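You operate a simulated robot arm through the tools that you are given. There is no shell and no other tool. Be economical: measure what you need, move in short steps, check, and stop when the job is done.

The job below is to be done with a simulated two-armed robot. You get a single attempt, and the scene is never put back.

## Task
Pick up the green sleeve with one hand, pass it to the other hand and put it on the middle shelf of the sleeve table.

It is judged by the outcome, as a careful person would: the job done as asked, and still so three seconds after it is handed in. It fails if anything else is knocked over, pushed out of place, dropped, spilled or broken.

## Robot
Two 7-joint arms with two-finger grippers on one trunk, on a base that drives. Base frame: it is fixed to the floor where the robot stands at the start and does not move with it; the origin is under the middle of the robot, x ahead of it, y to its left, z up. Readings come in m, rad, newtons and seconds.
The left shoulder is at the start at [0.041, 0.162, 1.13], the right one opposite. With the tool pointing down near the work surface each hand reaches from about 0.28 to 0.74 m from the robot's upright axis, wherever it stands, measured 20 degrees to its own side. Places, roughly: green sleeve [0.75, 3, 0.75]; middle shelf of the sleeve table [4.7, 4.6, 0.4]. Payload 2.45 kg a hand.
The TCP of each hand is the grasp point between the finger pads, 0.026 m short of the fingertips. In the tool frame z runs along the fingers and y along their closing line. The gripper opens to 0.096 m. The gripper's body begins 0.069 m behind the TCP.
Orientation is that of the tool frame in the base frame, as a unit quaternion [x, y, z, w]. With the fingers straight down and closing along the base's y, the tool's x points along the base's -x, its y along +y and its z along -z.

## Interface
- The arms move only by the tool nudge_tool. It takes "left_deltas", "right_deltas" or both (then of equal length, played together; a hand with none holds still); each is a list of rows, each a list of 6 numbers: the shift along the tool's x, y, z in m, then the turn, a rotation vector about the tool's x, y, z in rad. In form: [[x, y, z, rx, ry, rz], ...]. A call has 1 to 10 rows; each row is the pose to reach, as a shift and turn from the pose commanded when the call began, along the tool's axes at that moment. "left_claw" and "right_claw" are, for a hand that has rows, the finger opening in m, from 0 to 0.096, set as the call begins (left out, the last holds). Each row takes 0.2 s and may step no farther than 0.05 m and 0.15 rad from the row before; otherwise, or with a gripper value out of range, the whole call is refused. Where a pose cannot be reached the arm comes as near as it can. A force on the tool above 40 N (or 10 N above the force at the start of the call, whichever is more), or a blocked arm, ends the call early, and 0.2 s more pass. The fingers move at their own pace and stop on an object; they squeeze with about 26 N. The grip force told is the motor's: it shows also when the fingers shut on nothing. Time passes only in rows, and 0.2 s behind the last, so rows that repeat a pose let the fingers close. The reply holds the time, the measured pose of the TCP, the force on the tool along the base axes, the opening and the grip force, in the units named above and with some noise, with the torque about the TCP (base axes, N m) and any sound that the robot's microphone picked up, and new pictures: "views" is both (left out), scene, wrist or none (wrist: the cameras of the hands that moved).
- Cameras (640 x 400 px; columns grow to the right, rows downward): "scene" is now at [0.1204, 0.0005, 1.619]; the picture's right is [-0.01, -1.00, 0.00], its down [-0.64, 0.01, -0.77] and it looks along [0.77, -0.01, -0.64] (base axes); focal length 285 px, centre (320, 200). "left" rides on the left gripper at [0.082, -0.003, -0.098] in its tool frame; the picture's right is [0.04, 1.00, 0.00], its down [-0.73, 0.03, -0.68] and it looks along [-0.68, 0.03, 0.73] (tool axes); focal length 256 px, centre (320, 200). "right" rides on the right gripper at [0.082, 0.003, -0.098] in its tool frame; the picture's right is [-0.04, 1.00, 0.00], its down [-0.73, -0.03, -0.68] and it looks along [-0.68, -0.03, 0.73] (tool axes); focal length 256 px, centre (320, 200). There is no depth. A picture from a camera that has moved, and an enlarged one, comes with that camera's place and axes in the base frame and with its lens.
- raise_lower(by): slides the trunk up (or, below 0, down) by that many m; the arms and the scene camera ride with it, the base frame stays. It gives what a move gives, with no picture.
- roll_base(legs): drives the robot by 1 to 6 legs, each [ahead, left, turn to the left] in m, m and rad, along the robot's own axes; the way and the turn of a leg run together, so that a leg with both is an arc; at most 1.5 m and 3.142 rad a leg. The arms and the cameras ride along, it lands a little off, and it stops where it bumps. It gives what a move gives, and a new picture of the scene camera.
- aim_head(pan, tilt): turns the head with the scene camera to pan (to the left, within 2.094 rad either way) and tilt (down, from -0.506 to 1.204), counted from straight ahead of the robot. It gives what a move gives, and a new picture of the scene camera.
- close_up(camera, box): a new picture of the part [left, top, right, bottom] of that camera's present view, enlarged. No time passes.
- finish_job(): hands the job in; it is judged then, once.

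Go step by step. Nothing tells you exact positions but the pictures and the camera data: compare them with the known pose of the tool, close in by small moves and look again before you grip or let go. The budget is 135 turns and 274 pictures, counting those below and the enlarged ones. Unless the task says otherwise, let go and move clear before handing in, and close with one line.

The tools are called after "Emit:" as a command line: name --argument value ..., lists and objects as JSON in quotes. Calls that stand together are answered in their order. nudge_tool: Moves the arms, as the interface text tells. Its arguments: {"type":"object","properties":{"left_deltas":{"type":"array","items":{"type":"array","items":{"type":"number"}}},"left_claw":{"type":"number"},"right_deltas":{"type":"array","items":{"type":"array","items":{"type":"number"}}},"right_claw":{"type":"number"},"views":{"type":"string","enum":["both","scene","wrist","none"]}},"required":[]} The other tools are called the same way: raise_lower (by) slides the trunk up or down; roll_base (legs) drives the base; aim_head (pan, tilt) turns the head that bears the scene camera; close_up (camera, box) takes an enlarged picture of a part of a camera's view; finish_job () hands the job in.

At the start:

```text
clock: 0.0
left_tool_pos: [0.5865, 0.2178, 1.0552]
left_ee_rot: [-0.001, 1.0, 0.0, 0.0]
left_contact_force: [-1.0, -1.0, 0.4]
left_moment: [0.01, -0.01, 0.0]
left_finger_gap: 0.0958
left_grasp_force: 0.1
right_tool_pos: [0.4979, -0.1562, 1.1266]
right_ee_rot: [0.0, 1.0, 0.0, -0.001]
right_contact_force: [-0.6, 0.6, -0.5]
right_moment: [0.01, 0.03, 0.03]
right_finger_gap: 0.0958
right_grasp_force: 0.0
trunk travel left (down, up): [-0.3, 0.267]
robot x, y, heading: [0.0022, 0.0009, 0.001]
head pan, tilt: [-0.014, 0.693]
```

scene: 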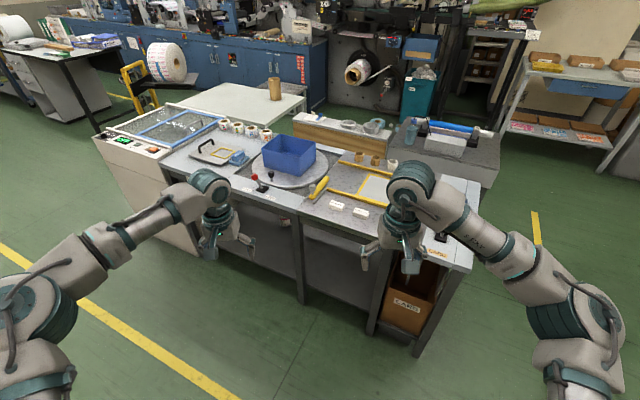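
right: 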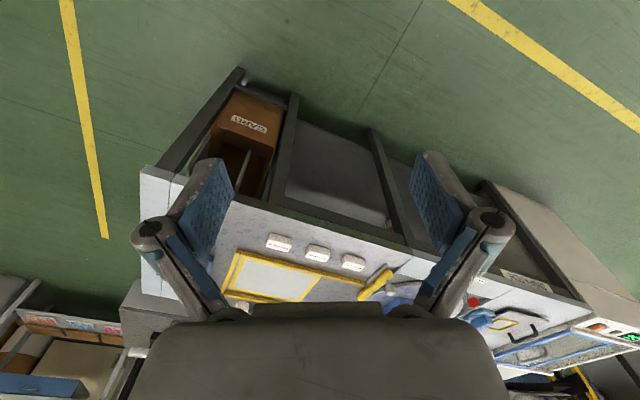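
left: 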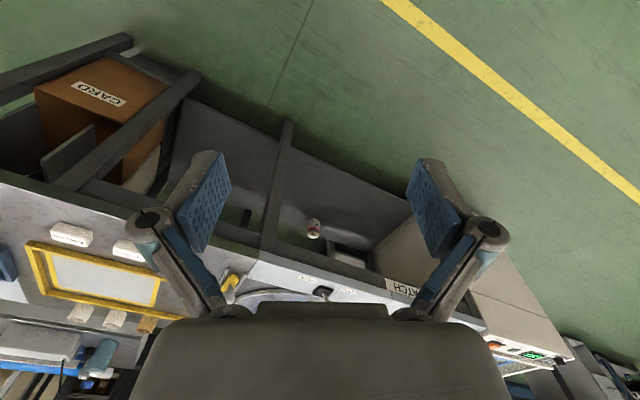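

I see a workbench ahead; the green sleeve should be to my left at about (0.75, 3). I turn the head left to look for it.

Emit:
aim_head --pan 1.3 --tilt 0.35

Emit:
aim_head --pan 0.7 --tilt 0.25

```text
clock: 1.5
left_tool_pos: [0.5844, 0.2184, 1.0575]
left_ee_rot: [-0.001, 1.0, 0.0, 0.002]
left_contact_force: [-0.2, 0.2, 0.3]
left_moment: [-0.02, 0.01, 0.0]
left_finger_gap: 0.0962
left_grasp_force: 0.1
right_tool_pos: [0.4942, -0.1567, 1.1272]
right_ee_rot: [0.0, 1.0, 0.0, 0.001]
right_contact_force: [0.1, 0.6, -0.3]
right_moment: [-0.01, -0.01, -0.02]
right_finger_gap: 0.0961
right_grasp_force: 0.0
trunk travel left (down, up): [-0.3, 0.267]
robot x, y, heading: [0.0004, 0.0, -0.004]
head pan, tilt: [1.3, 0.351]
camera scene: at [0.0601, 0.0915, 1.6501], right [0.96, -0.27, 0.0], down [-0.1, -0.33, -0.94], along [0.25, 0.9, -0.35], focal length 285 px, centre (320, 200)
```

scene: 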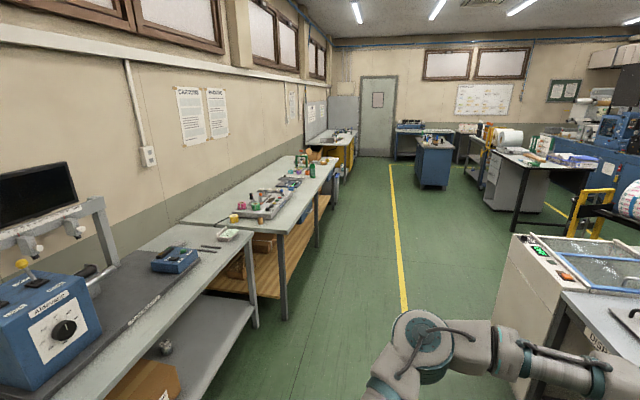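

```text
clock: 2.5
left_tool_pos: [0.5838, 0.2175, 1.0586]
left_ee_rot: [-0.001, 1.0, -0.001, 0.002]
left_contact_force: [-0.1, 0.1, -0.6]
left_moment: [0.02, -0.01, -0.03]
left_finger_gap: 0.0959
left_grasp_force: 0.0
right_tool_pos: [0.4939, -0.1564, 1.127]
right_ee_rot: [0.0, 1.0, 0.0, 0.0]
right_contact_force: [0.3, -0.9, -1.0]
right_moment: [-0.02, 0.02, 0.02]
right_finger_gap: 0.0959
right_grasp_force: 0.0
trunk travel left (down, up): [-0.3, 0.267]
robot x, y, heading: [-0.0003, 0.0008, 0.0]
head pan, tilt: [0.7, 0.25]
camera scene: at [0.1066, 0.062, 1.6593], right [0.64, -0.76, 0.0], down [-0.19, -0.16, -0.97], along [0.74, 0.62, -0.25], focal length 285 px, centre (320, 200)
```

scene: 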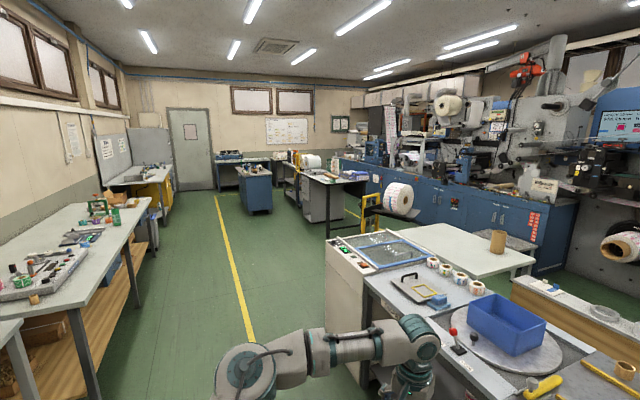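

The sleeve seems to lie on the left wall's far table, around pixel (310,170) in the first view. I zoom here on the target area, then on the other.

Emit:
close_up --camera "scene" --box '[200, 120, 400, 245]'

Emit:
close_up --camera "scene" --box '[0, 180, 160, 320]'

```text
3.20 times, centred on (300, 182) of scene
camera zoom: at [0.1066, 0.062, 1.6593], right [0.64, -0.76, 0.0], down [-0.19, -0.16, -0.97], along [0.74, 0.62, -0.25], focal length 912 px, centre (384, 256)
```

zoom: 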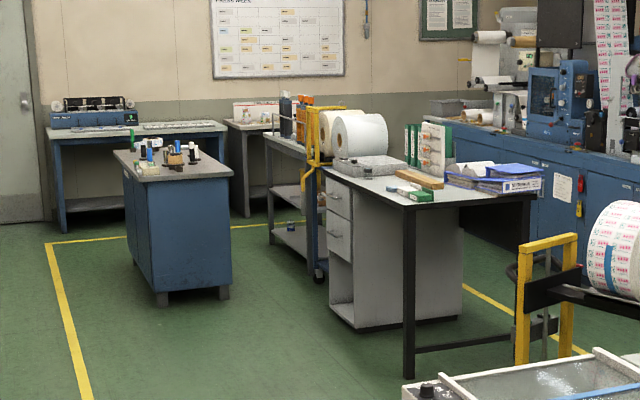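

```text
2.86 times, centred on (80, 250) of scene
camera zoom: at [0.1066, 0.062, 1.6593], right [0.64, -0.76, 0.0], down [-0.19, -0.16, -0.97], along [0.74, 0.62, -0.25], focal length 815 px, centre (1006, 57)
```

zoom: 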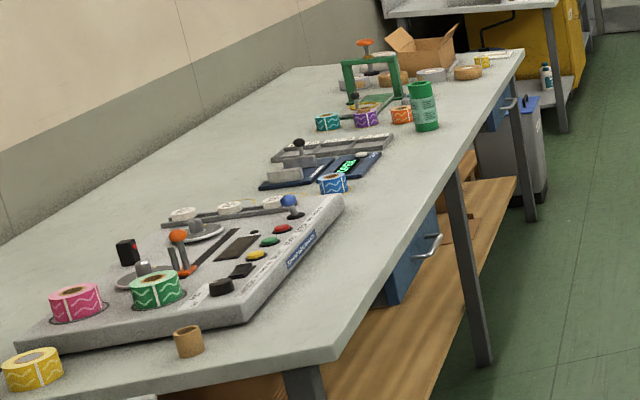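

The green standing cylinder at about (0.82, 3.08) on the wall table is the sleeve; the sleeve table is the grey shelved trolley in the distance. I raise the trunk a bit, turn along the aisle and drive.

Emit:
raise_lower --by 0.15

Emit:
roll_base --legs '[[0, 0, 1.09], [1.3, -0.15, 0], [0.9, 0, 0]]'

Emit:
aim_head --pan 0.8 --tilt 0.6

```text
clock: 4.2
left_tool_pos: [0.5848, 0.2189, 1.206]
left_ee_rot: [-0.002, 1.0, 0.0, 0.001]
left_contact_force: [-0.3, 0.1, 0.1]
left_moment: [-0.02, 0.01, -0.04]
left_finger_gap: 0.096
left_grasp_force: 0.1
right_tool_pos: [0.4937, -0.157, 1.2771]
right_ee_rot: [0.0, 1.0, 0.001, 0.001]
right_contact_force: [-0.6, -0.1, -0.8]
right_moment: [0.02, 0.01, 0.0]
right_finger_gap: 0.0961
right_grasp_force: 0.1
trunk travel left (down, up): [-0.45, 0.117]
robot x, y, heading: [0.0038, 0.0018, 0.002]
head pan, tilt: [0.7, 0.25]
```

```text
clock: 17.9
left_tool_pos: [1.2359, 2.4921, 1.2091]
left_ee_rot: [-0.513, 0.859, 0.001, 0.002]
left_contact_force: [-0.1, 1.1, 0.0]
left_moment: [0.01, -0.02, 0.03]
left_finger_gap: 0.0959
left_grasp_force: 0.1
right_tool_pos: [1.5231, 2.2343, 1.2779]
right_ee_rot: [-0.512, 0.859, 0.001, 0.002]
right_contact_force: [-1.1, 0.0, 0.1]
right_moment: [-0.01, -0.01, 0.01]
right_finger_gap: 0.0959
right_grasp_force: 0.0
trunk travel left (down, up): [-0.45, 0.117]
robot x, y, heading: [1.1537, 1.8779, 1.075]
head pan, tilt: [0.7, 0.25]
camera scene: at [1.1262, 1.9602, 1.8096], right [0.98, 0.2, 0.0], down [0.05, -0.24, -0.97], along [-0.2, 0.95, -0.25], focal length 285 px, centre (320, 200)
```

scene: 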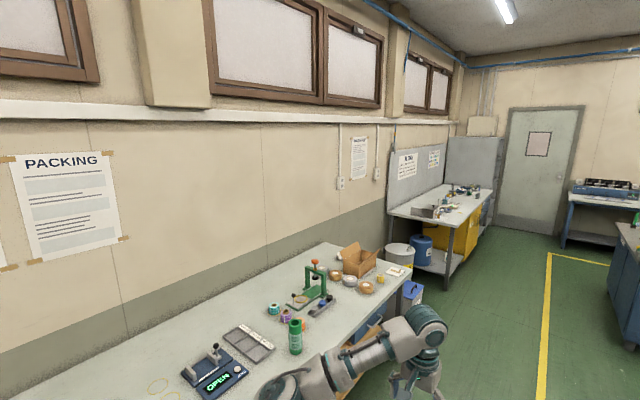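

```text
clock: 18.7
left_tool_pos: [1.2334, 2.4898, 1.2098]
left_ee_rot: [-0.512, 0.859, 0.002, 0.003]
left_contact_force: [-0.3, -0.1, 0.1]
left_moment: [-0.04, 0.04, -0.01]
left_finger_gap: 0.0962
left_grasp_force: 0.1
right_tool_pos: [1.5213, 2.2306, 1.2803]
right_ee_rot: [-0.512, 0.859, 0.001, 0.002]
right_contact_force: [-0.2, -0.4, 0.5]
right_moment: [0.02, -0.02, 0.0]
right_finger_gap: 0.096
right_grasp_force: 0.0
trunk travel left (down, up): [-0.45, 0.117]
robot x, y, heading: [1.1527, 1.8751, 1.074]
head pan, tilt: [0.799, 0.6]
camera scene: at [1.1193, 1.9545, 1.7774], right [0.95, 0.3, 0.0], down [0.17, -0.54, -0.82], along [-0.25, 0.79, -0.57], focal length 285 px, centre (320, 200)
```

scene: 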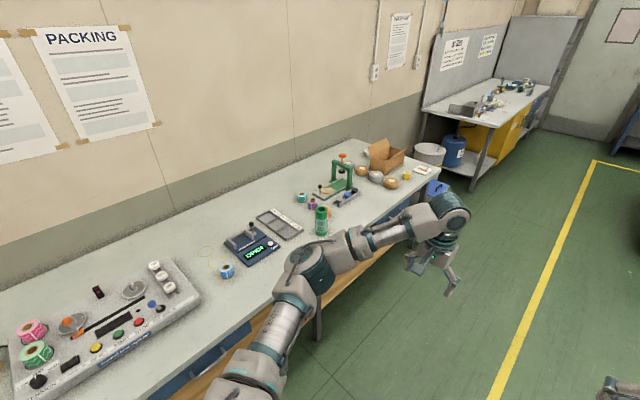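

The sleeve's foot is near (0.80, 2.99) and the table edge runs at heading ~1.08. I drive level with it and turn to face the table.

Emit:
roll_base --legs '[[1.01, 0, 0], [0, 0, 1.576], [0.12, 0, 0]]'

Emit:
aim_head --pan 0.2 --tilt 0.85

Emit:
nudge_tool --left_deltas '[[0, 0, 0, 0, 0, 0]]' --views "wrist"

```text
clock: 28.6
left_tool_pos: [0.9144, 2.887, 1.2111]
left_ee_rot: [0.971, -0.24, -0.003, -0.001]
left_contact_force: [0.2, 0.6, 0.3]
left_moment: [0.0, -0.01, 0.01]
left_finger_gap: 0.096
left_grasp_force: 0.1
right_tool_pos: [1.1695, 3.1765, 1.2813]
right_ee_rot: [0.971, -0.24, -0.003, -0.001]
right_contact_force: [0.1, -0.4, 0.1]
right_moment: [0.01, 0.0, 0.03]
right_finger_gap: 0.0959
right_grasp_force: 0.0
trunk travel left (down, up): [-0.45, 0.117]
robot x, y, heading: [1.5273, 2.8123, 2.66]
head pan, tilt: [0.799, 0.6]
camera scene: at [1.4531, 2.7795, 1.7775], right [-0.31, 0.95, 0.0], down [0.54, 0.17, -0.82], along [-0.78, -0.26, -0.57], focal length 285 px, centre (320, 200)
```

scene: 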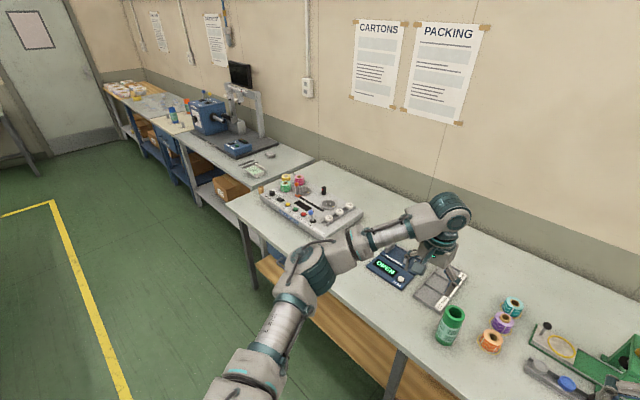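

```text
clock: 29.6
left_tool_pos: [0.9155, 2.8881, 1.2113]
left_ee_rot: [0.971, -0.24, -0.005, -0.001]
left_contact_force: [-0.3, 0.4, -0.1]
left_moment: [0.03, 0.06, -0.02]
left_finger_gap: 0.0963
left_grasp_force: 0.1
right_tool_pos: [1.1711, 3.1781, 1.2808]
right_ee_rot: [0.971, -0.241, -0.004, 0.0]
right_contact_force: [1.2, 0.6, 0.1]
right_moment: [0.03, 0.01, -0.01]
right_finger_gap: 0.0959
right_grasp_force: 0.1
trunk travel left (down, up): [-0.45, 0.117]
robot x, y, heading: [1.527, 2.8085, 2.656]
head pan, tilt: [0.201, 0.85]
camera scene: at [1.458, 2.8312, 1.7564], right [0.28, 0.96, 0.0], down [0.72, -0.21, -0.66], along [-0.63, 0.18, -0.75], focal length 285 px, centre (320, 200)
```

scene: 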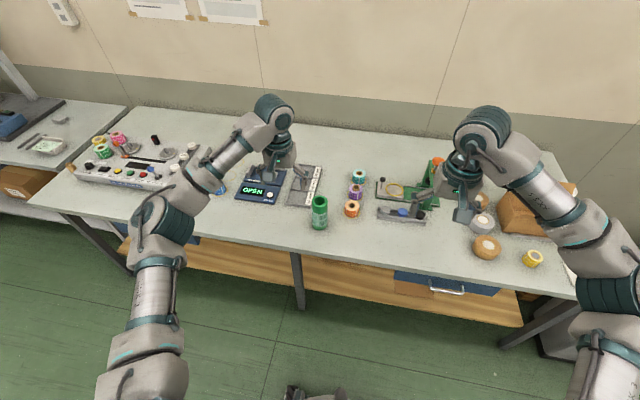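

```text
clock: 30.0
left_tool_pos: [0.9146, 2.8879, 1.2106]
left_ee_rot: [0.971, -0.24, -0.004, -0.001]
left_contact_force: [-0.4, 0.0, -0.4]
left_moment: [0.02, -0.01, 0.02]
left_finger_gap: 0.0961
left_grasp_force: 0.2
right_tool_pos: [1.1701, 3.1781, 1.2802]
right_ee_rot: [0.971, -0.239, -0.005, 0.0]
right_contact_force: [-1.2, -0.3, -0.3]
right_moment: [-0.02, -0.02, 0.01]
right_finger_gap: 0.096
right_grasp_force: 0.0
trunk travel left (down, up): [-0.45, 0.117]
robot x, y, heading: [1.5298, 2.8106, 2.654]
head pan, tilt: [0.201, 0.85]
camera left: at [0.9883, 2.8525, 1.3096], right [-0.43, -0.9, 0.0], down [-0.66, 0.31, 0.69], along [-0.62, 0.29, -0.73], focal length 256 px, centre (320, 200)
```

left: 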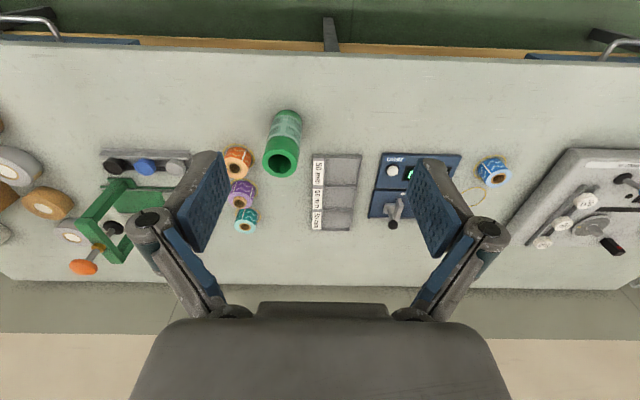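

The sleeve is a hollow tube about 0.065 m wide and 0.15 m tall standing at about (0.785, 3.02), table top at 0.78. I move 0.15 m closer and bring the left hand over it.

Emit:
roll_base --legs '[[0.15, 0, 0]]'

Emit:
nudge_tool --left_deltas '[[0, 0, 0.05, 0, 0, 0]]' --views "wrist"

```text
clock: 31.4
left_tool_pos: [0.7804, 2.9558, 1.2126]
left_ee_rot: [0.971, -0.238, -0.006, -0.002]
left_contact_force: [-0.2, 0.6, 0.6]
left_moment: [0.01, -0.05, 0.04]
left_finger_gap: 0.0959
left_grasp_force: 0.1
right_tool_pos: [1.0358, 3.248, 1.2814]
right_ee_rot: [0.971, -0.24, -0.005, -0.001]
right_contact_force: [-0.4, -0.3, 0.9]
right_moment: [0.05, 0.01, 0.03]
right_finger_gap: 0.0963
right_grasp_force: 0.1
trunk travel left (down, up): [-0.45, 0.117]
robot x, y, heading: [1.39, 2.8845, 2.659]
head pan, tilt: [0.201, 0.85]
camera scene: at [1.3254, 2.9007, 1.7566], right [0.28, 0.96, 0.0], down [0.72, -0.21, -0.66], along [-0.63, 0.18, -0.75], focal length 285 px, centre (320, 200)
```

scene: 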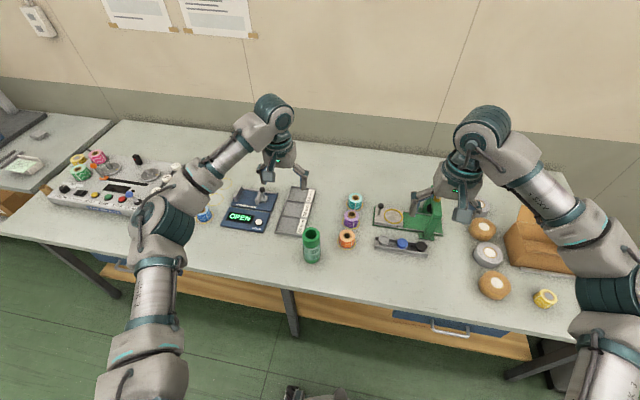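

```text
clock: 31.8
left_tool_pos: [0.779, 2.9566, 1.1616]
left_ee_rot: [0.971, -0.238, -0.007, -0.001]
left_contact_force: [1.1, -0.6, 0.0]
left_moment: [-0.03, -0.01, -0.02]
left_finger_gap: 0.0957
left_grasp_force: 0.0
right_tool_pos: [1.0358, 3.2474, 1.2831]
right_ee_rot: [0.971, -0.24, -0.005, -0.001]
right_contact_force: [-0.2, 0.1, 0.4]
right_moment: [0.01, 0.01, 0.02]
right_finger_gap: 0.096
right_grasp_force: 0.0
trunk travel left (down, up): [-0.45, 0.117]
robot x, y, heading: [1.3904, 2.8851, 2.658]
head pan, tilt: [0.201, 0.85]
camera left: at [0.8537, 2.9214, 1.2605], right [-0.43, -0.9, 0.0], down [-0.66, 0.31, 0.69], along [-0.62, 0.29, -0.73], focal length 256 px, centre (320, 200)
```

left: 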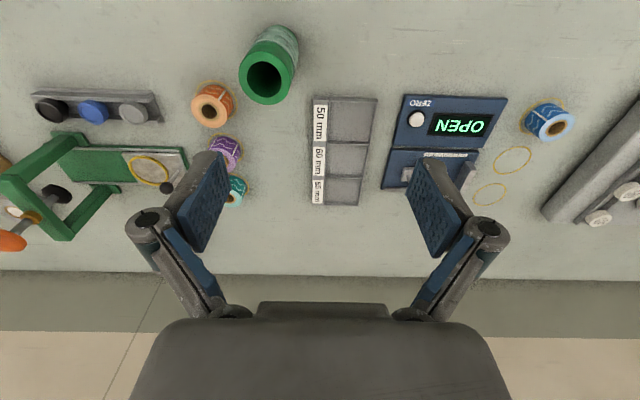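

Sleeve top centre measures about (0.783, 3.029, 0.93). I move the left hand over it and partly down, then look again.

Emit:
nudge_tool --left_deltas '[[-0.015, -0.033, 0, 0, 0, 0], [-0.03, -0.066, 0, 0, 0, 0], [-0.03, -0.066, 0.045, 0, 0, 0], [-0.03, -0.066, 0.09, 0, 0, 0], [-0.03, -0.066, 0.13, 0, 0, 0]]'

```text
clock: 33.0
left_tool_pos: [0.7792, 3.0255, 1.033]
left_ee_rot: [0.972, -0.237, -0.006, -0.002]
left_contact_force: [0.3, -0.4, 0.0]
left_moment: [0.02, 0.02, 0.0]
left_finger_gap: 0.0961
left_grasp_force: 0.0
right_tool_pos: [1.0344, 3.2443, 1.2824]
right_ee_rot: [0.971, -0.241, -0.005, -0.002]
right_contact_force: [-1.0, 0.5, -0.8]
right_moment: [0.02, -0.03, 0.0]
right_finger_gap: 0.096
right_grasp_force: 0.1
trunk travel left (down, up): [-0.45, 0.117]
robot x, y, heading: [1.3928, 2.8831, 2.655]
head pan, tilt: [0.201, 0.85]
camera scene: at [1.3183, 2.8997, 1.7562], right [0.28, 0.96, 0.0], down [0.73, -0.21, -0.66], along [-0.63, 0.18, -0.76], focal length 285 px, centre (320, 200)
camera left: at [0.853, 2.991, 1.1312], right [-0.43, -0.9, 0.0], down [-0.66, 0.31, 0.69], along [-0.62, 0.29, -0.73], focal length 256 px, centre (320, 200)
```

scene: 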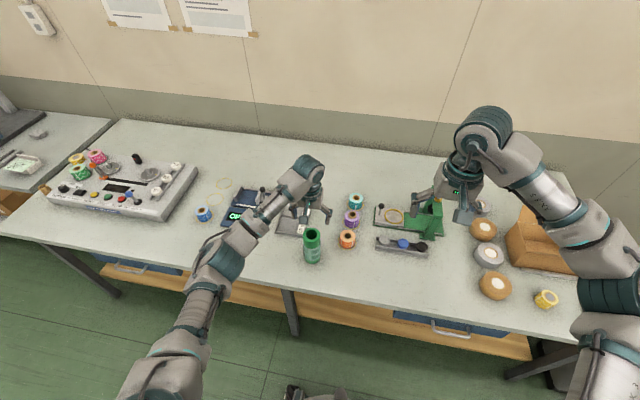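
left: 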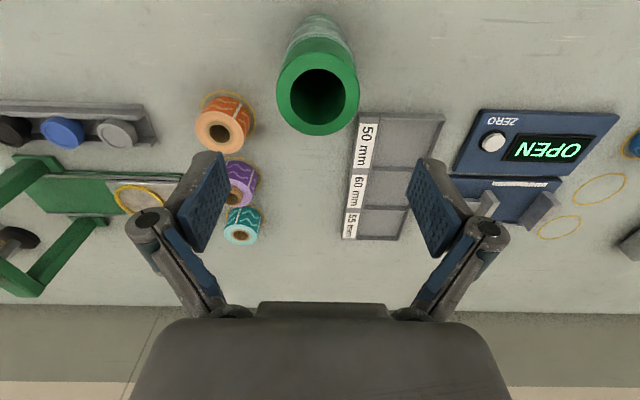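

Well centred; I lower around the sleeve's upper part in steps (fingers still open) and check.

Emit:
nudge_tool --left_deltas '[[0.004, -0.004, 0.03, 0, 0, 0], [0.004, -0.004, 0.065, 0, 0, 0], [0.004, -0.004, 0.095, 0, 0, 0]]'

Emit:
close_up --camera "scene" --box '[240, 150, 400, 290]'

```text
clock: 33.8
left_tool_pos: [0.7844, 3.032, 0.9384]
left_ee_rot: [0.971, -0.237, -0.007, -0.001]
left_contact_force: [-0.4, 0.5, 1.0]
left_moment: [-0.01, -0.01, 0.02]
left_finger_gap: 0.096
left_grasp_force: 0.1
right_tool_pos: [1.0364, 3.2475, 1.2836]
right_ee_rot: [0.971, -0.24, -0.007, -0.001]
right_contact_force: [1.3, -0.1, 0.2]
right_moment: [0.01, 0.01, 0.01]
right_finger_gap: 0.0957
right_grasp_force: 0.1
trunk travel left (down, up): [-0.45, 0.117]
robot x, y, heading: [1.3897, 2.8791, 2.656]
head pan, tilt: [0.201, 0.85]
camera scene: at [1.3212, 2.9032, 1.7563], right [0.28, 0.96, 0.0], down [0.72, -0.21, -0.66], along [-0.63, 0.18, -0.75], focal length 285 px, centre (320, 200)
camera left: at [0.8587, 2.9967, 1.0368], right [-0.43, -0.9, 0.0], down [-0.66, 0.31, 0.69], along [-0.62, 0.29, -0.73], focal length 256 px, centre (320, 200)
```

scene: 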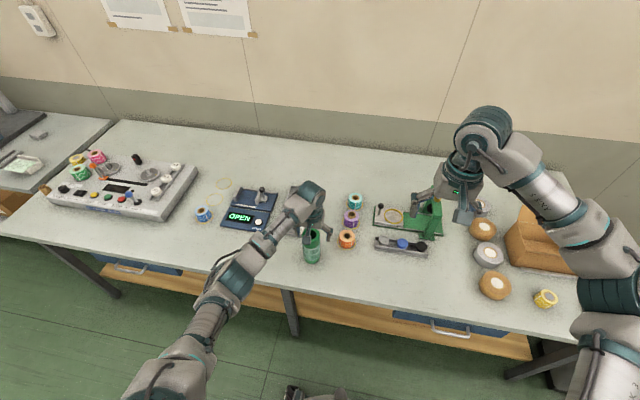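
left: 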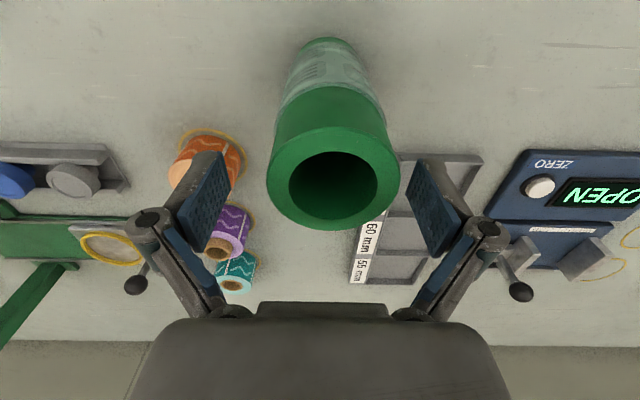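

```text
2.86 times, centred on (320, 220) of scene
camera zoom: at [1.3212, 2.9032, 1.7563], right [0.28, 0.96, 0.0], down [0.72, -0.21, -0.66], along [-0.63, 0.18, -0.75], focal length 815 px, centre (320, 143)
```

zoom: 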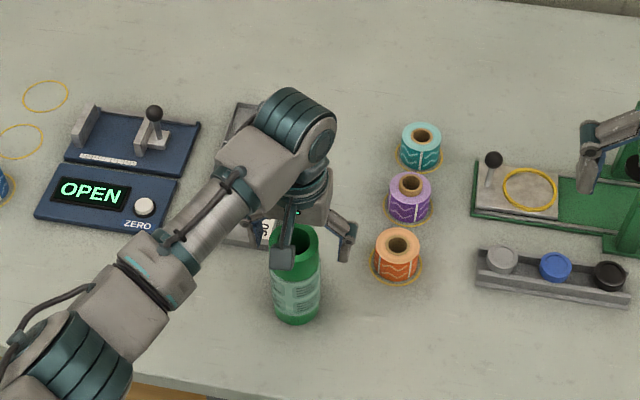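

The sleeve is about 6 mm off in both axes, rim at about 0.937. I correct, lower 4 cm and then close the left gripper.

Emit:
nudge_tool --left_deltas '[[0.005, 0.006, 0, 0, 0, 0], [0.005, 0.006, 0.02, 0, 0, 0], [0.005, 0.006, 0.038, 0, 0, 0]]' --views "wrist"

```text
clock: 34.6
left_tool_pos: [0.7891, 3.0259, 0.9019]
left_ee_rot: [0.971, -0.238, -0.007, -0.002]
left_contact_force: [0.4, -0.4, -0.5]
left_moment: [0.01, 0.04, -0.02]
left_finger_gap: 0.0961
left_grasp_force: 0.0
right_tool_pos: [1.0374, 3.2473, 1.2822]
right_ee_rot: [0.971, -0.24, -0.005, -0.002]
right_contact_force: [-0.4, -0.7, 0.3]
right_moment: [-0.01, 0.03, 0.01]
right_finger_gap: 0.0958
right_grasp_force: 0.0
trunk travel left (down, up): [-0.45, 0.117]
robot x, y, heading: [1.3881, 2.8836, 2.662]
head pan, tilt: [0.201, 0.85]
camera left: at [0.8621, 2.9914, 0.9993], right [-0.43, -0.9, 0.0], down [-0.66, 0.31, 0.69], along [-0.62, 0.29, -0.73], focal length 256 px, centre (320, 200)
```

left: 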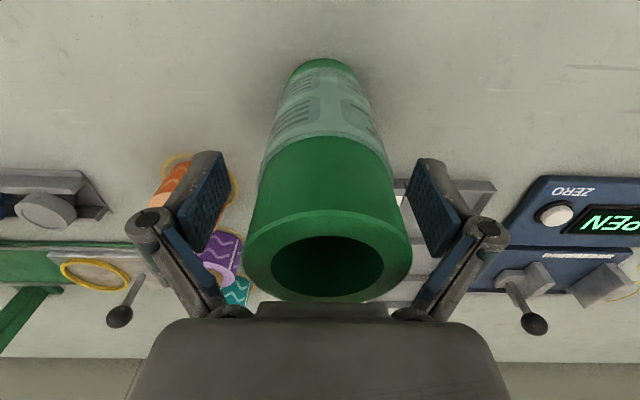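

Fingers straddle the tube; a small correction, then close.

Emit:
nudge_tool --left_deltas '[[-0.005, 0.003, 0.002, 0, 0, 0]]' --views "none"

Emit:
nudge_tool --left_deltas '[[0, 0, 0, 0, 0, 0], [0, 0, 0, 0, 0, 0], [0, 0, 0, 0, 0, 0], [0, 0, 0, 0, 0, 0]]' --left_claw 0.04 --views "wrist"

```text
clock: 35.0
left_tool_pos: [0.7812, 3.0256, 0.8988]
left_ee_rot: [0.971, -0.237, -0.006, 0.0]
left_contact_force: [-0.7, 0.4, 0.2]
left_moment: [-0.01, 0.01, 0.0]
left_finger_gap: 0.0959
left_grasp_force: 0.0
right_tool_pos: [1.0367, 3.2476, 1.2817]
right_ee_rot: [0.971, -0.24, -0.006, -0.001]
right_contact_force: [-0.6, -0.3, 0.1]
right_moment: [0.02, 0.02, 0.05]
right_finger_gap: 0.0961
right_grasp_force: 0.1
trunk travel left (down, up): [-0.45, 0.117]
robot x, y, heading: [1.3908, 2.8846, 2.663]
head pan, tilt: [0.201, 0.85]
```

```text
clock: 36.0
left_tool_pos: [0.7823, 3.0262, 0.9035]
left_ee_rot: [0.971, -0.238, -0.009, -0.002]
left_contact_force: [-8.9, 3.0, 29.4]
left_moment: [-0.14, -0.22, 0.01]
left_finger_gap: 0.0715
left_grasp_force: 26.2
right_tool_pos: [1.0391, 3.2473, 1.2831]
right_ee_rot: [0.971, -0.241, -0.007, -0.001]
right_contact_force: [-0.1, 0.1, -0.1]
right_moment: [0.02, 0.02, 0.02]
right_finger_gap: 0.096
right_grasp_force: 0.1
trunk travel left (down, up): [-0.45, 0.117]
robot x, y, heading: [1.3859, 2.8844, 2.655]
head pan, tilt: [0.201, 0.85]
camera left: at [0.8572, 2.9909, 1.0005], right [-0.43, -0.9, 0.0], down [-0.65, 0.31, 0.69], along [-0.63, 0.3, -0.72], focal length 256 px, centre (320, 200)
```

left: 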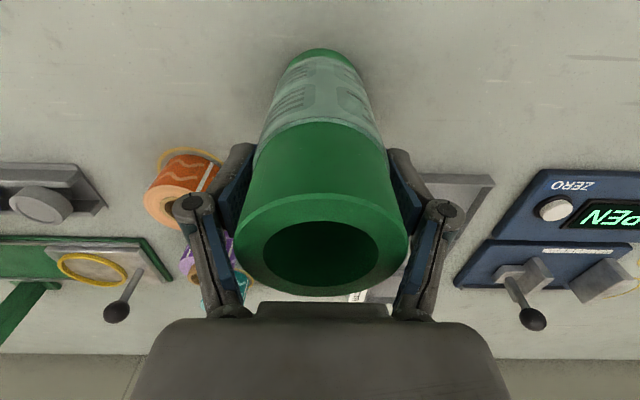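

Gripped (gap 0.0715, 26 N). I lift it straight up slowly.

Emit:
nudge_tool --left_deltas '[[0, 0, -0.015, 0, 0, 0], [0, 0, -0.04, 0, 0, 0], [0, 0, -0.08, 0, 0, 0], [0, 0, -0.12, 0, 0, 0], [0, 0, -0.16, 0, 0, 0], [0, 0, -0.2, 0, 0, 0]]'

```text
clock: 37.4
left_tool_pos: [0.7862, 3.0227, 1.1006]
left_ee_rot: [0.971, -0.238, -0.004, -0.001]
left_contact_force: [-0.1, -0.3, -4.4]
left_moment: [0.02, 0.01, -0.02]
left_finger_gap: 0.0635
left_grasp_force: 25.9
right_tool_pos: [1.0383, 3.2469, 1.283]
right_ee_rot: [0.971, -0.241, -0.006, -0.002]
right_contact_force: [0.4, -0.4, -0.4]
right_moment: [0.01, 0.02, -0.01]
right_finger_gap: 0.0961
right_grasp_force: 0.0
trunk travel left (down, up): [-0.45, 0.117]
robot x, y, heading: [1.3901, 2.8859, 2.659]
head pan, tilt: [0.201, 0.85]
camera scene: at [1.3218, 2.9029, 1.7564], right [0.28, 0.96, 0.0], down [0.72, -0.21, -0.66], along [-0.63, 0.18, -0.75], focal length 285 px, centre (320, 200)
camera left: at [0.8598, 2.9883, 1.1978], right [-0.43, -0.9, 0.0], down [-0.66, 0.31, 0.69], along [-0.62, 0.29, -0.73], focal length 256 px, centre (320, 200)
```

scene: 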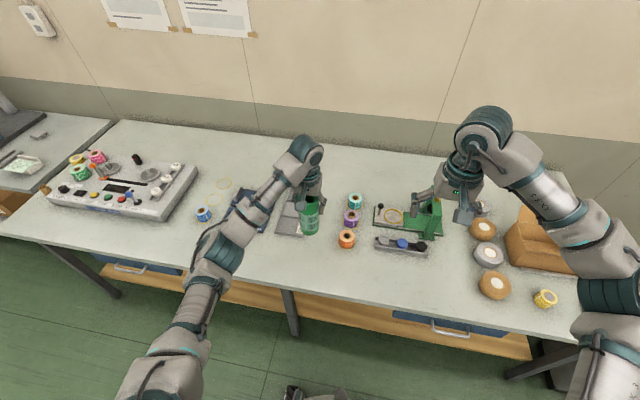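
left: 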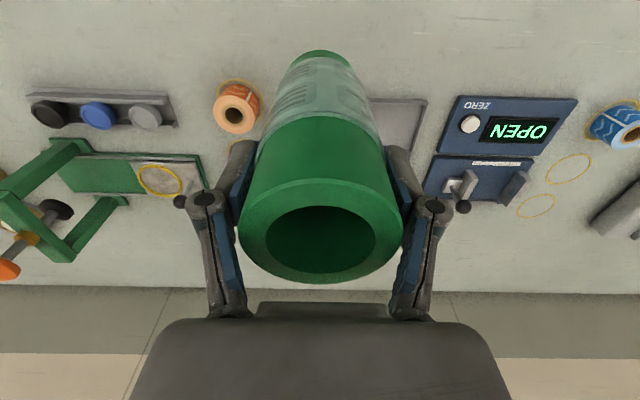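

The sleeve is held securely (about 0.45 kg). I back away from the table, then set up the handover.

Emit:
roll_base --legs '[[-0.35, 0, 0]]'

Emit:
nudge_tool --left_deltas '[[0.03, -0.03, 0, 0, 0, 0], [0.06, -0.06, 0, 0, 0, 0], [0.09, -0.09, 0, 0, 0, 0], [0.11, -0.12, 0, 0, 0, 0], [0.12, -0.14, 0, 0, 0, 0]]'

```text
clock: 39.7
left_tool_pos: [1.0923, 2.862, 1.0993]
left_ee_rot: [0.971, -0.238, -0.006, -0.001]
left_contact_force: [0.3, -0.4, -4.5]
left_moment: [-0.01, 0.0, 0.03]
left_finger_gap: 0.0637
left_grasp_force: 25.7
right_tool_pos: [1.3444, 3.085, 1.2825]
right_ee_rot: [0.971, -0.24, -0.005, -0.001]
right_contact_force: [0.7, 0.2, 0.4]
right_moment: [0.03, -0.01, -0.01]
right_finger_gap: 0.0959
right_grasp_force: 0.1
trunk travel left (down, up): [-0.45, 0.117]
robot x, y, heading: [1.6982, 2.7213, 2.663]
head pan, tilt: [0.201, 0.85]
camera scene: at [1.6274, 2.7422, 1.7561], right [0.28, 0.96, 0.0], down [0.73, -0.21, -0.65], along [-0.63, 0.18, -0.76], focal length 285 px, centre (320, 200)
```

scene: 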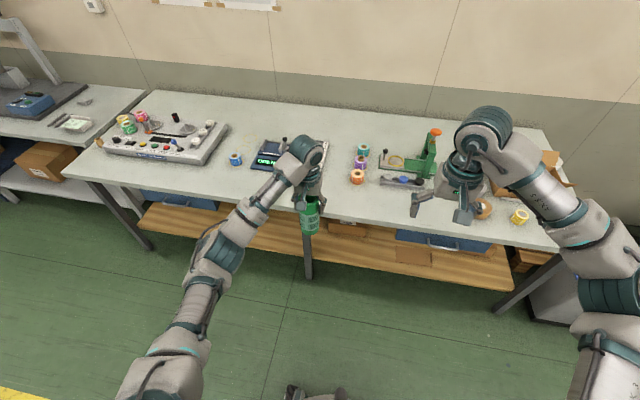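

```text
clock: 40.9
left_tool_pos: [1.2713, 2.9314, 1.1014]
left_ee_rot: [0.971, -0.238, -0.009, -0.002]
left_contact_force: [-0.7, 0.3, -4.4]
left_moment: [0.0, 0.01, 0.01]
left_finger_gap: 0.0636
left_grasp_force: 25.9
right_tool_pos: [1.3519, 3.0845, 1.2855]
right_ee_rot: [0.971, -0.24, -0.007, -0.001]
right_contact_force: [-0.1, 0.8, -0.2]
right_moment: [0.01, 0.03, 0.0]
right_finger_gap: 0.0959
right_grasp_force: 0.1
trunk travel left (down, up): [-0.45, 0.117]
robot x, y, heading: [1.7002, 2.7216, 2.664]
head pan, tilt: [0.201, 0.85]
camera scene: at [1.6321, 2.7439, 1.7563], right [0.28, 0.96, 0.0], down [0.72, -0.21, -0.66], along [-0.63, 0.18, -0.75], focal length 285 px, centre (320, 200)
camera left: at [1.3456, 2.8957, 1.1986], right [-0.43, -0.9, 0.0], down [-0.65, 0.31, 0.69], along [-0.63, 0.29, -0.72], focal length 256 px, centre (320, 200)
```

scene: 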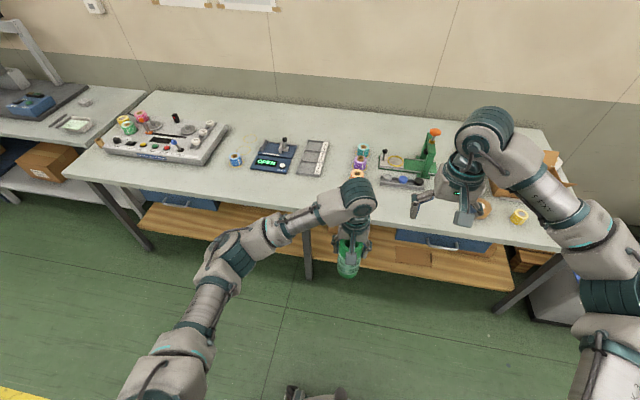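
left: 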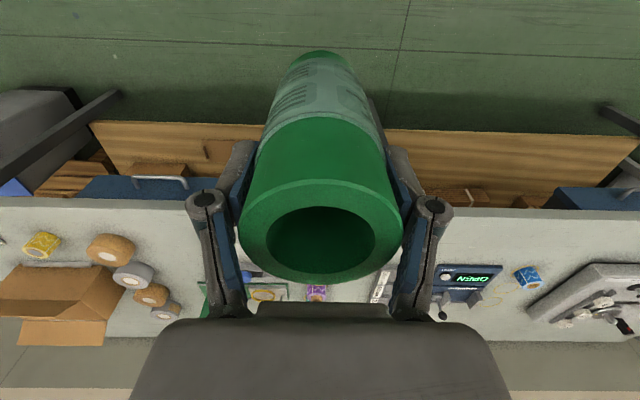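

Left hand with the sleeve is centred in front of me. I now turn the right hand to point left-forward with a 35° downward tilt while moving it right and down.

Emit:
nudge_tool --right_deltas '[[0.015, -0.025, 0.0, -0.05, -0.087, -0.096], [0.03, -0.05, 0.0, -0.1, -0.174, -0.193], [0.04, -0.07, 0.01, -0.151, -0.261, -0.289], [0.05, -0.088, 0.02, -0.201, -0.348, -0.385], [0.06, -0.088, 0.03, -0.251, -0.434, -0.481], [0.07, -0.088, 0.04, -0.301, -0.521, -0.578], [0.076, -0.088, 0.05, -0.351, -0.608, -0.674], [0.076, -0.088, 0.06, -0.402, -0.695, -0.77], [0.076, -0.088, 0.07, -0.452, -0.782, -0.867], [0.076, -0.088, 0.085, -0.502, -0.869, -0.963]]'

```text
clock: 43.1
left_tool_pos: [1.2702, 2.9272, 1.1022]
left_ee_rot: [0.971, -0.239, -0.009, -0.002]
left_contact_force: [-0.1, -0.5, -3.8]
left_moment: [0.04, 0.02, -0.01]
left_finger_gap: 0.0638
left_grasp_force: 25.6
right_tool_pos: [1.4756, 3.0686, 1.2605]
right_ee_rot: [0.878, 0.214, -0.413, 0.112]
right_contact_force: [-0.5, -0.8, 0.7]
right_moment: [0.0, -0.04, -0.01]
right_finger_gap: 0.096
right_grasp_force: 0.1
right hand out of reach, approached as far as the arm can: row 8, 9, 10
trunk travel left (down, up): [-0.45, 0.117]
robot x, y, heading: [1.6993, 2.7211, 2.657]
head pan, tilt: [0.201, 0.85]
camera scene: at [1.635, 2.7398, 1.7565], right [0.28, 0.96, 0.0], down [0.72, -0.21, -0.66], along [-0.63, 0.18, -0.75], focal length 285 px, centre (320, 200)
camera right: at [1.5906, 3.1266, 1.2595], right [0.45, -0.89, 0.05], down [0.03, 0.07, 1.0], along [-0.89, -0.44, 0.06], focal length 256 px, centre (320, 200)
```

scene: 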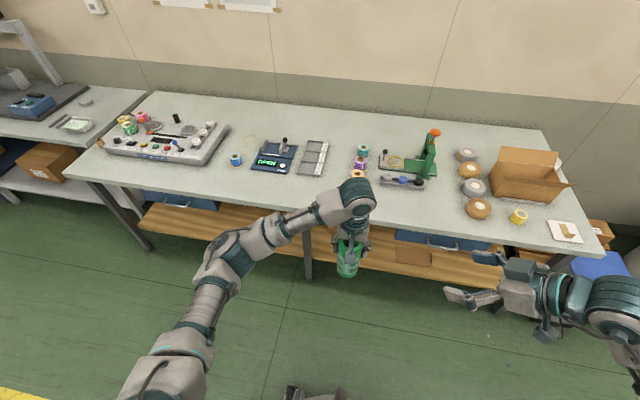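
right: 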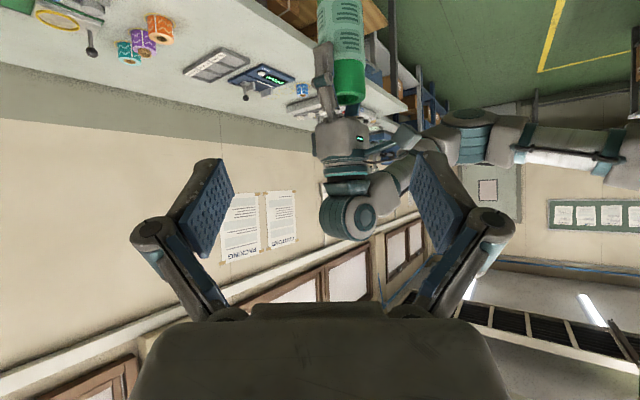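

The right hand stopped just short of the wanted pose but the orientation (tilt ~39°) is nearly right. I advance it halfway toward the sleeve and see where it ends up.

Emit:
nudge_tool --right_deltas '[[0.004, 0.004, 0.03, 0, 0, 0], [0.007, 0.007, 0.06, 0, 0, 0], [0.011, 0.011, 0.1, 0, 0, 0]]'

```text
clock: 43.9
left_tool_pos: [1.2685, 2.9281, 1.101]
left_ee_rot: [0.971, -0.238, -0.008, -0.003]
left_contact_force: [0.8, 0.1, -3.8]
left_moment: [0.01, 0.04, 0.0]
left_finger_gap: 0.0636
left_grasp_force: 26.0
right_tool_pos: [1.4186, 3.0273, 1.1867]
right_ee_rot: [0.878, 0.214, -0.412, 0.114]
right_contact_force: [0.1, -0.7, 0.1]
right_moment: [0.01, -0.02, 0.0]
right_finger_gap: 0.0959
right_grasp_force: 0.0
trunk travel left (down, up): [-0.45, 0.117]
robot x, y, heading: [1.7027, 2.7224, 2.657]
head pan, tilt: [0.201, 0.85]
camera scene: at [1.632, 2.7421, 1.7563], right [0.28, 0.96, 0.0], down [0.72, -0.21, -0.66], along [-0.63, 0.18, -0.75], focal length 285 px, centre (320, 200)
camera right: at [1.5333, 3.0847, 1.1847], right [0.45, -0.89, 0.05], down [0.03, 0.07, 1.0], along [-0.89, -0.44, 0.06], focal length 256 px, centre (320, 200)
```

scene: 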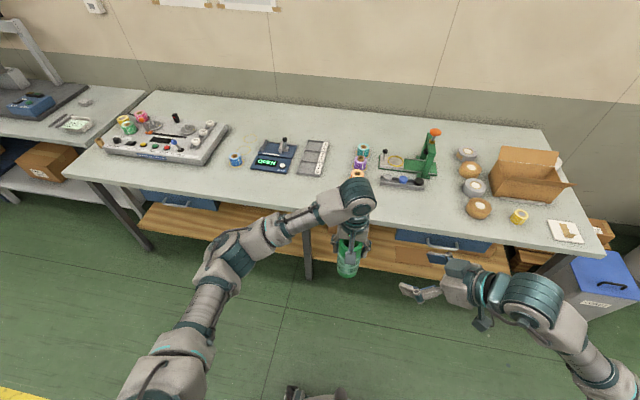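
right: 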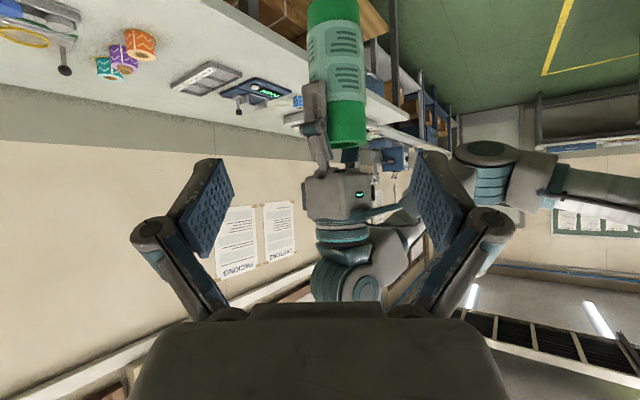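

Tracks well. I move on to the pre-grasp point, fingers still short of the sleeve.

Emit:
nudge_tool --right_deltas '[[0.003, 0.005, 0.03, 0, 0, 0], [0.006, 0.01, 0.06, 0, 0, 0], [0.01, 0.015, 0.09, 0, 0, 0]]'

Emit:
close_up --camera "scene" --box '[280, 160, 500, 320]'

```text
clock: 44.7
left_tool_pos: [1.27, 2.9301, 1.1016]
left_ee_rot: [0.971, -0.239, -0.009, -0.002]
left_contact_force: [0.7, 0.0, -3.4]
left_moment: [0.0, 0.02, 0.02]
left_finger_gap: 0.0636
left_grasp_force: 25.3
right_tool_pos: [1.3714, 2.983, 1.1215]
right_ee_rot: [0.878, 0.213, -0.412, 0.113]
right_contact_force: [0.7, 0.0, -0.1]
right_moment: [0.01, -0.03, 0.01]
right_finger_gap: 0.0958
right_grasp_force: 0.1
trunk travel left (down, up): [-0.45, 0.117]
robot x, y, heading: [1.6996, 2.7218, 2.658]
head pan, tilt: [0.201, 0.85]
camera scene: at [1.6322, 2.7416, 1.7563], right [0.28, 0.96, 0.0], down [0.72, -0.21, -0.66], along [-0.63, 0.18, -0.75], focal length 285 px, centre (320, 200)
camera right: at [1.4858, 3.0404, 1.1203], right [0.45, -0.89, 0.05], down [0.03, 0.07, 1.0], along [-0.89, -0.44, 0.06], focal length 256 px, centre (320, 200)
```

scene: 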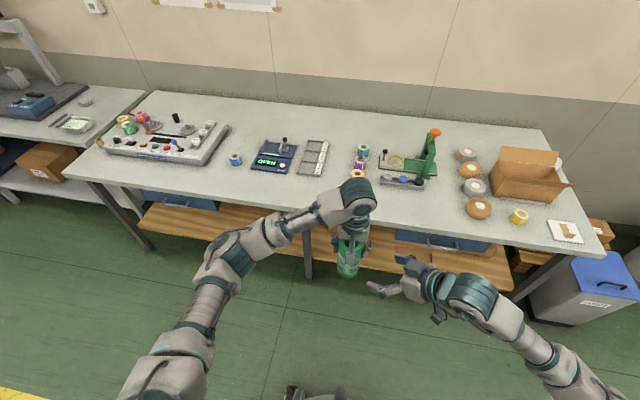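
right: 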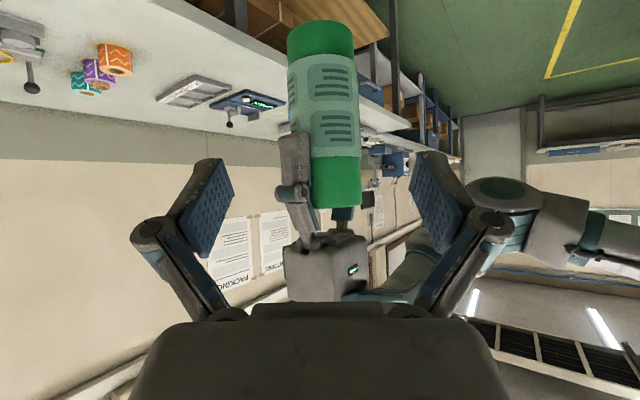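

```text
2.50 times, centred on (390, 240) of scene
camera zoom: at [1.6322, 2.7416, 1.7563], right [0.28, 0.96, 0.0], down [0.72, -0.21, -0.66], along [-0.63, 0.18, -0.75], focal length 713 px, centre (145, 100)
```

zoom: 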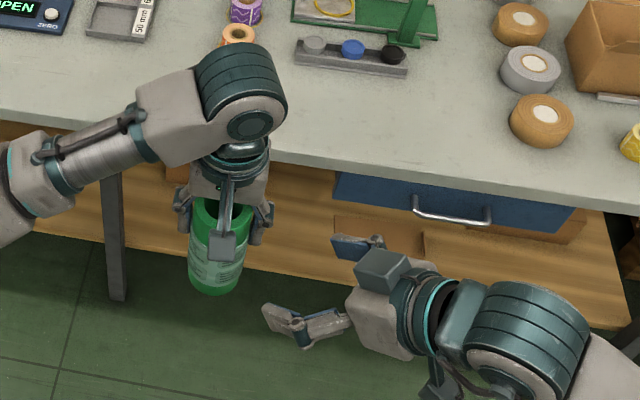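

Sleeve spans z≈0.97–1.14; left fingertips end at 1.075. To keep the left finger away from the right palm I yaw the left hand 35° first.

Emit:
nudge_tool --left_deltas '[[0, 0, 0, 0, 0, -0.122], [0, 0, 0, 0, 0, -0.244], [0, 0, 0, 0, 0, -0.366], [0, 0, 0, 0, 0, -0.488], [0, 0, 0, 0, 0, -0.61]]'

Emit:
nudge_tool --right_deltas '[[0.004, 0.001, 0.03, 0, 0, 0], [0.005, 0.002, 0.06, 0, 0, 0]]'

Emit:
close_up --camera "scene" --box '[280, 160, 500, 320]'

```text
clock: 45.9
left_tool_pos: [1.2705, 2.9286, 1.1001]
left_ee_rot: [0.998, 0.065, -0.007, -0.004]
left_contact_force: [-0.5, -0.4, -4.1]
left_moment: [-0.02, 0.02, 0.01]
left_finger_gap: 0.0638
left_grasp_force: 25.9
right_tool_pos: [1.3712, 2.9839, 1.1221]
right_ee_rot: [0.879, 0.212, -0.412, 0.112]
right_contact_force: [0.0, 0.6, -1.1]
right_moment: [-0.03, -0.02, 0.02]
right_finger_gap: 0.0961
right_grasp_force: 0.0
trunk travel left (down, up): [-0.45, 0.117]
robot x, y, heading: [1.6989, 2.7201, 2.658]
head pan, tilt: [0.201, 0.85]
camera scene: at [1.633, 2.7421, 1.7564], right [0.28, 0.96, 0.0], down [0.72, -0.21, -0.66], along [-0.63, 0.18, -0.75], focal length 285 px, centre (320, 200)
camera left: at [1.3512, 2.9426, 1.198], right [0.17, -0.99, -0.01], down [-0.71, -0.13, 0.69], along [-0.68, -0.11, -0.72], focal length 256 px, centre (320, 200)
```

scene: 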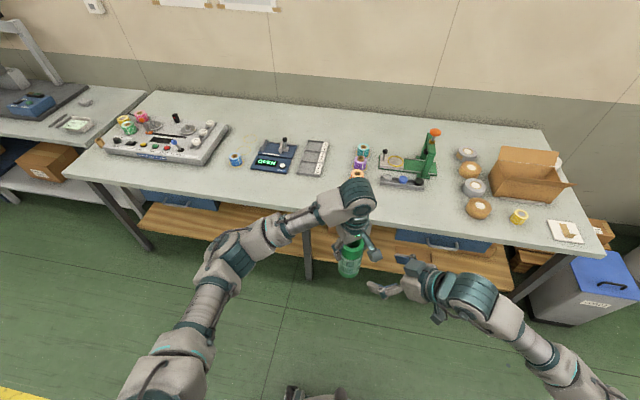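
left: 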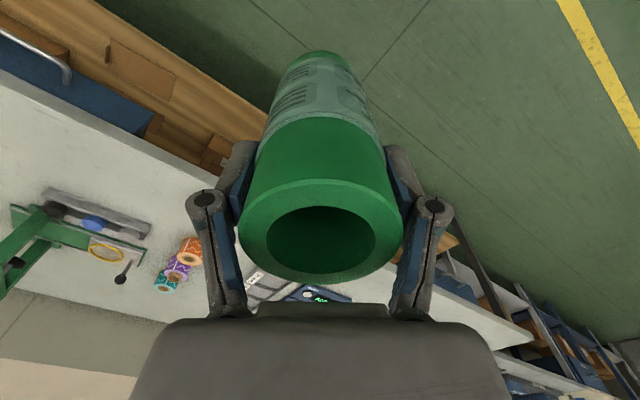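

```text
clock: 46.5
left_tool_pos: [1.2685, 2.9266, 1.0996]
left_ee_rot: [0.998, 0.065, -0.007, -0.004]
left_contact_force: [0.2, -0.2, -4.7]
left_moment: [0.0, 0.04, 0.0]
left_finger_gap: 0.0638
left_grasp_force: 26.1
right_tool_pos: [1.3305, 2.9599, 1.0807]
right_ee_rot: [0.878, 0.214, -0.412, 0.114]
right_contact_force: [0.4, -0.4, 0.4]
right_moment: [0.0, -0.01, -0.01]
right_finger_gap: 0.0958
right_grasp_force: 0.0
trunk travel left (down, up): [-0.45, 0.117]
robot x, y, heading: [1.7, 2.7215, 2.657]
head pan, tilt: [0.201, 0.85]
camera scene: at [1.6308, 2.7413, 1.7563], right [0.28, 0.96, 0.0], down [0.72, -0.21, -0.66], along [-0.63, 0.18, -0.75], focal length 285 px, centre (320, 200)
camera right: at [1.4467, 3.0172, 1.0783], right [0.45, -0.89, 0.05], down [0.03, 0.07, 1.0], along [-0.9, -0.44, 0.06], focal length 256 px, centre (320, 200)
```

scene: 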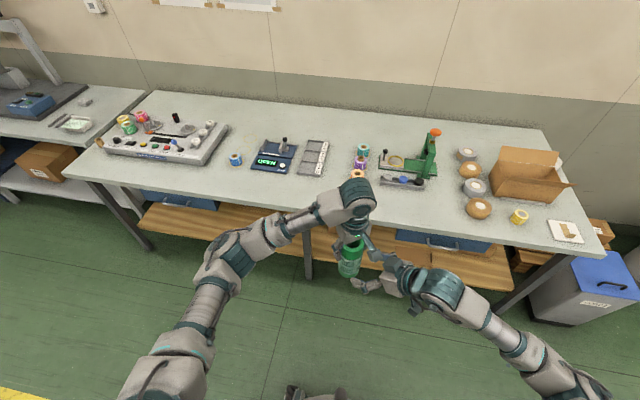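
right: 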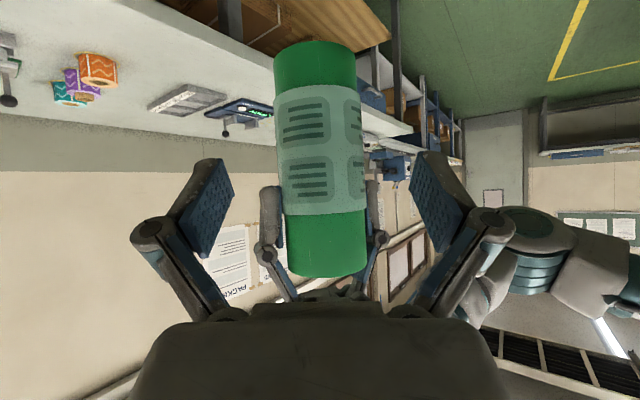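

```text
2.50 times, centred on (390, 240) of scene
camera zoom: at [1.6308, 2.7413, 1.7563], right [0.28, 0.96, 0.0], down [0.72, -0.21, -0.66], along [-0.63, 0.18, -0.75], focal length 713 px, centre (145, 100)
```

zoom: 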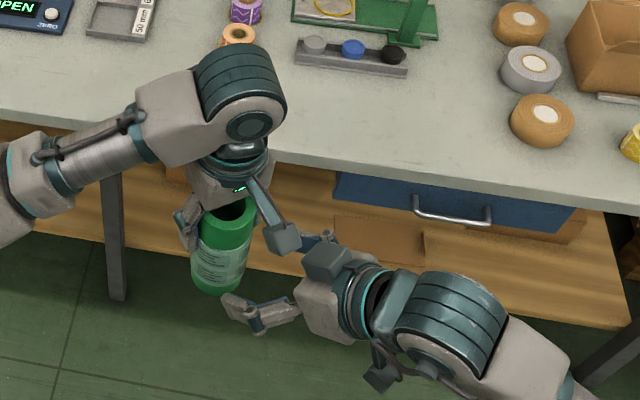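

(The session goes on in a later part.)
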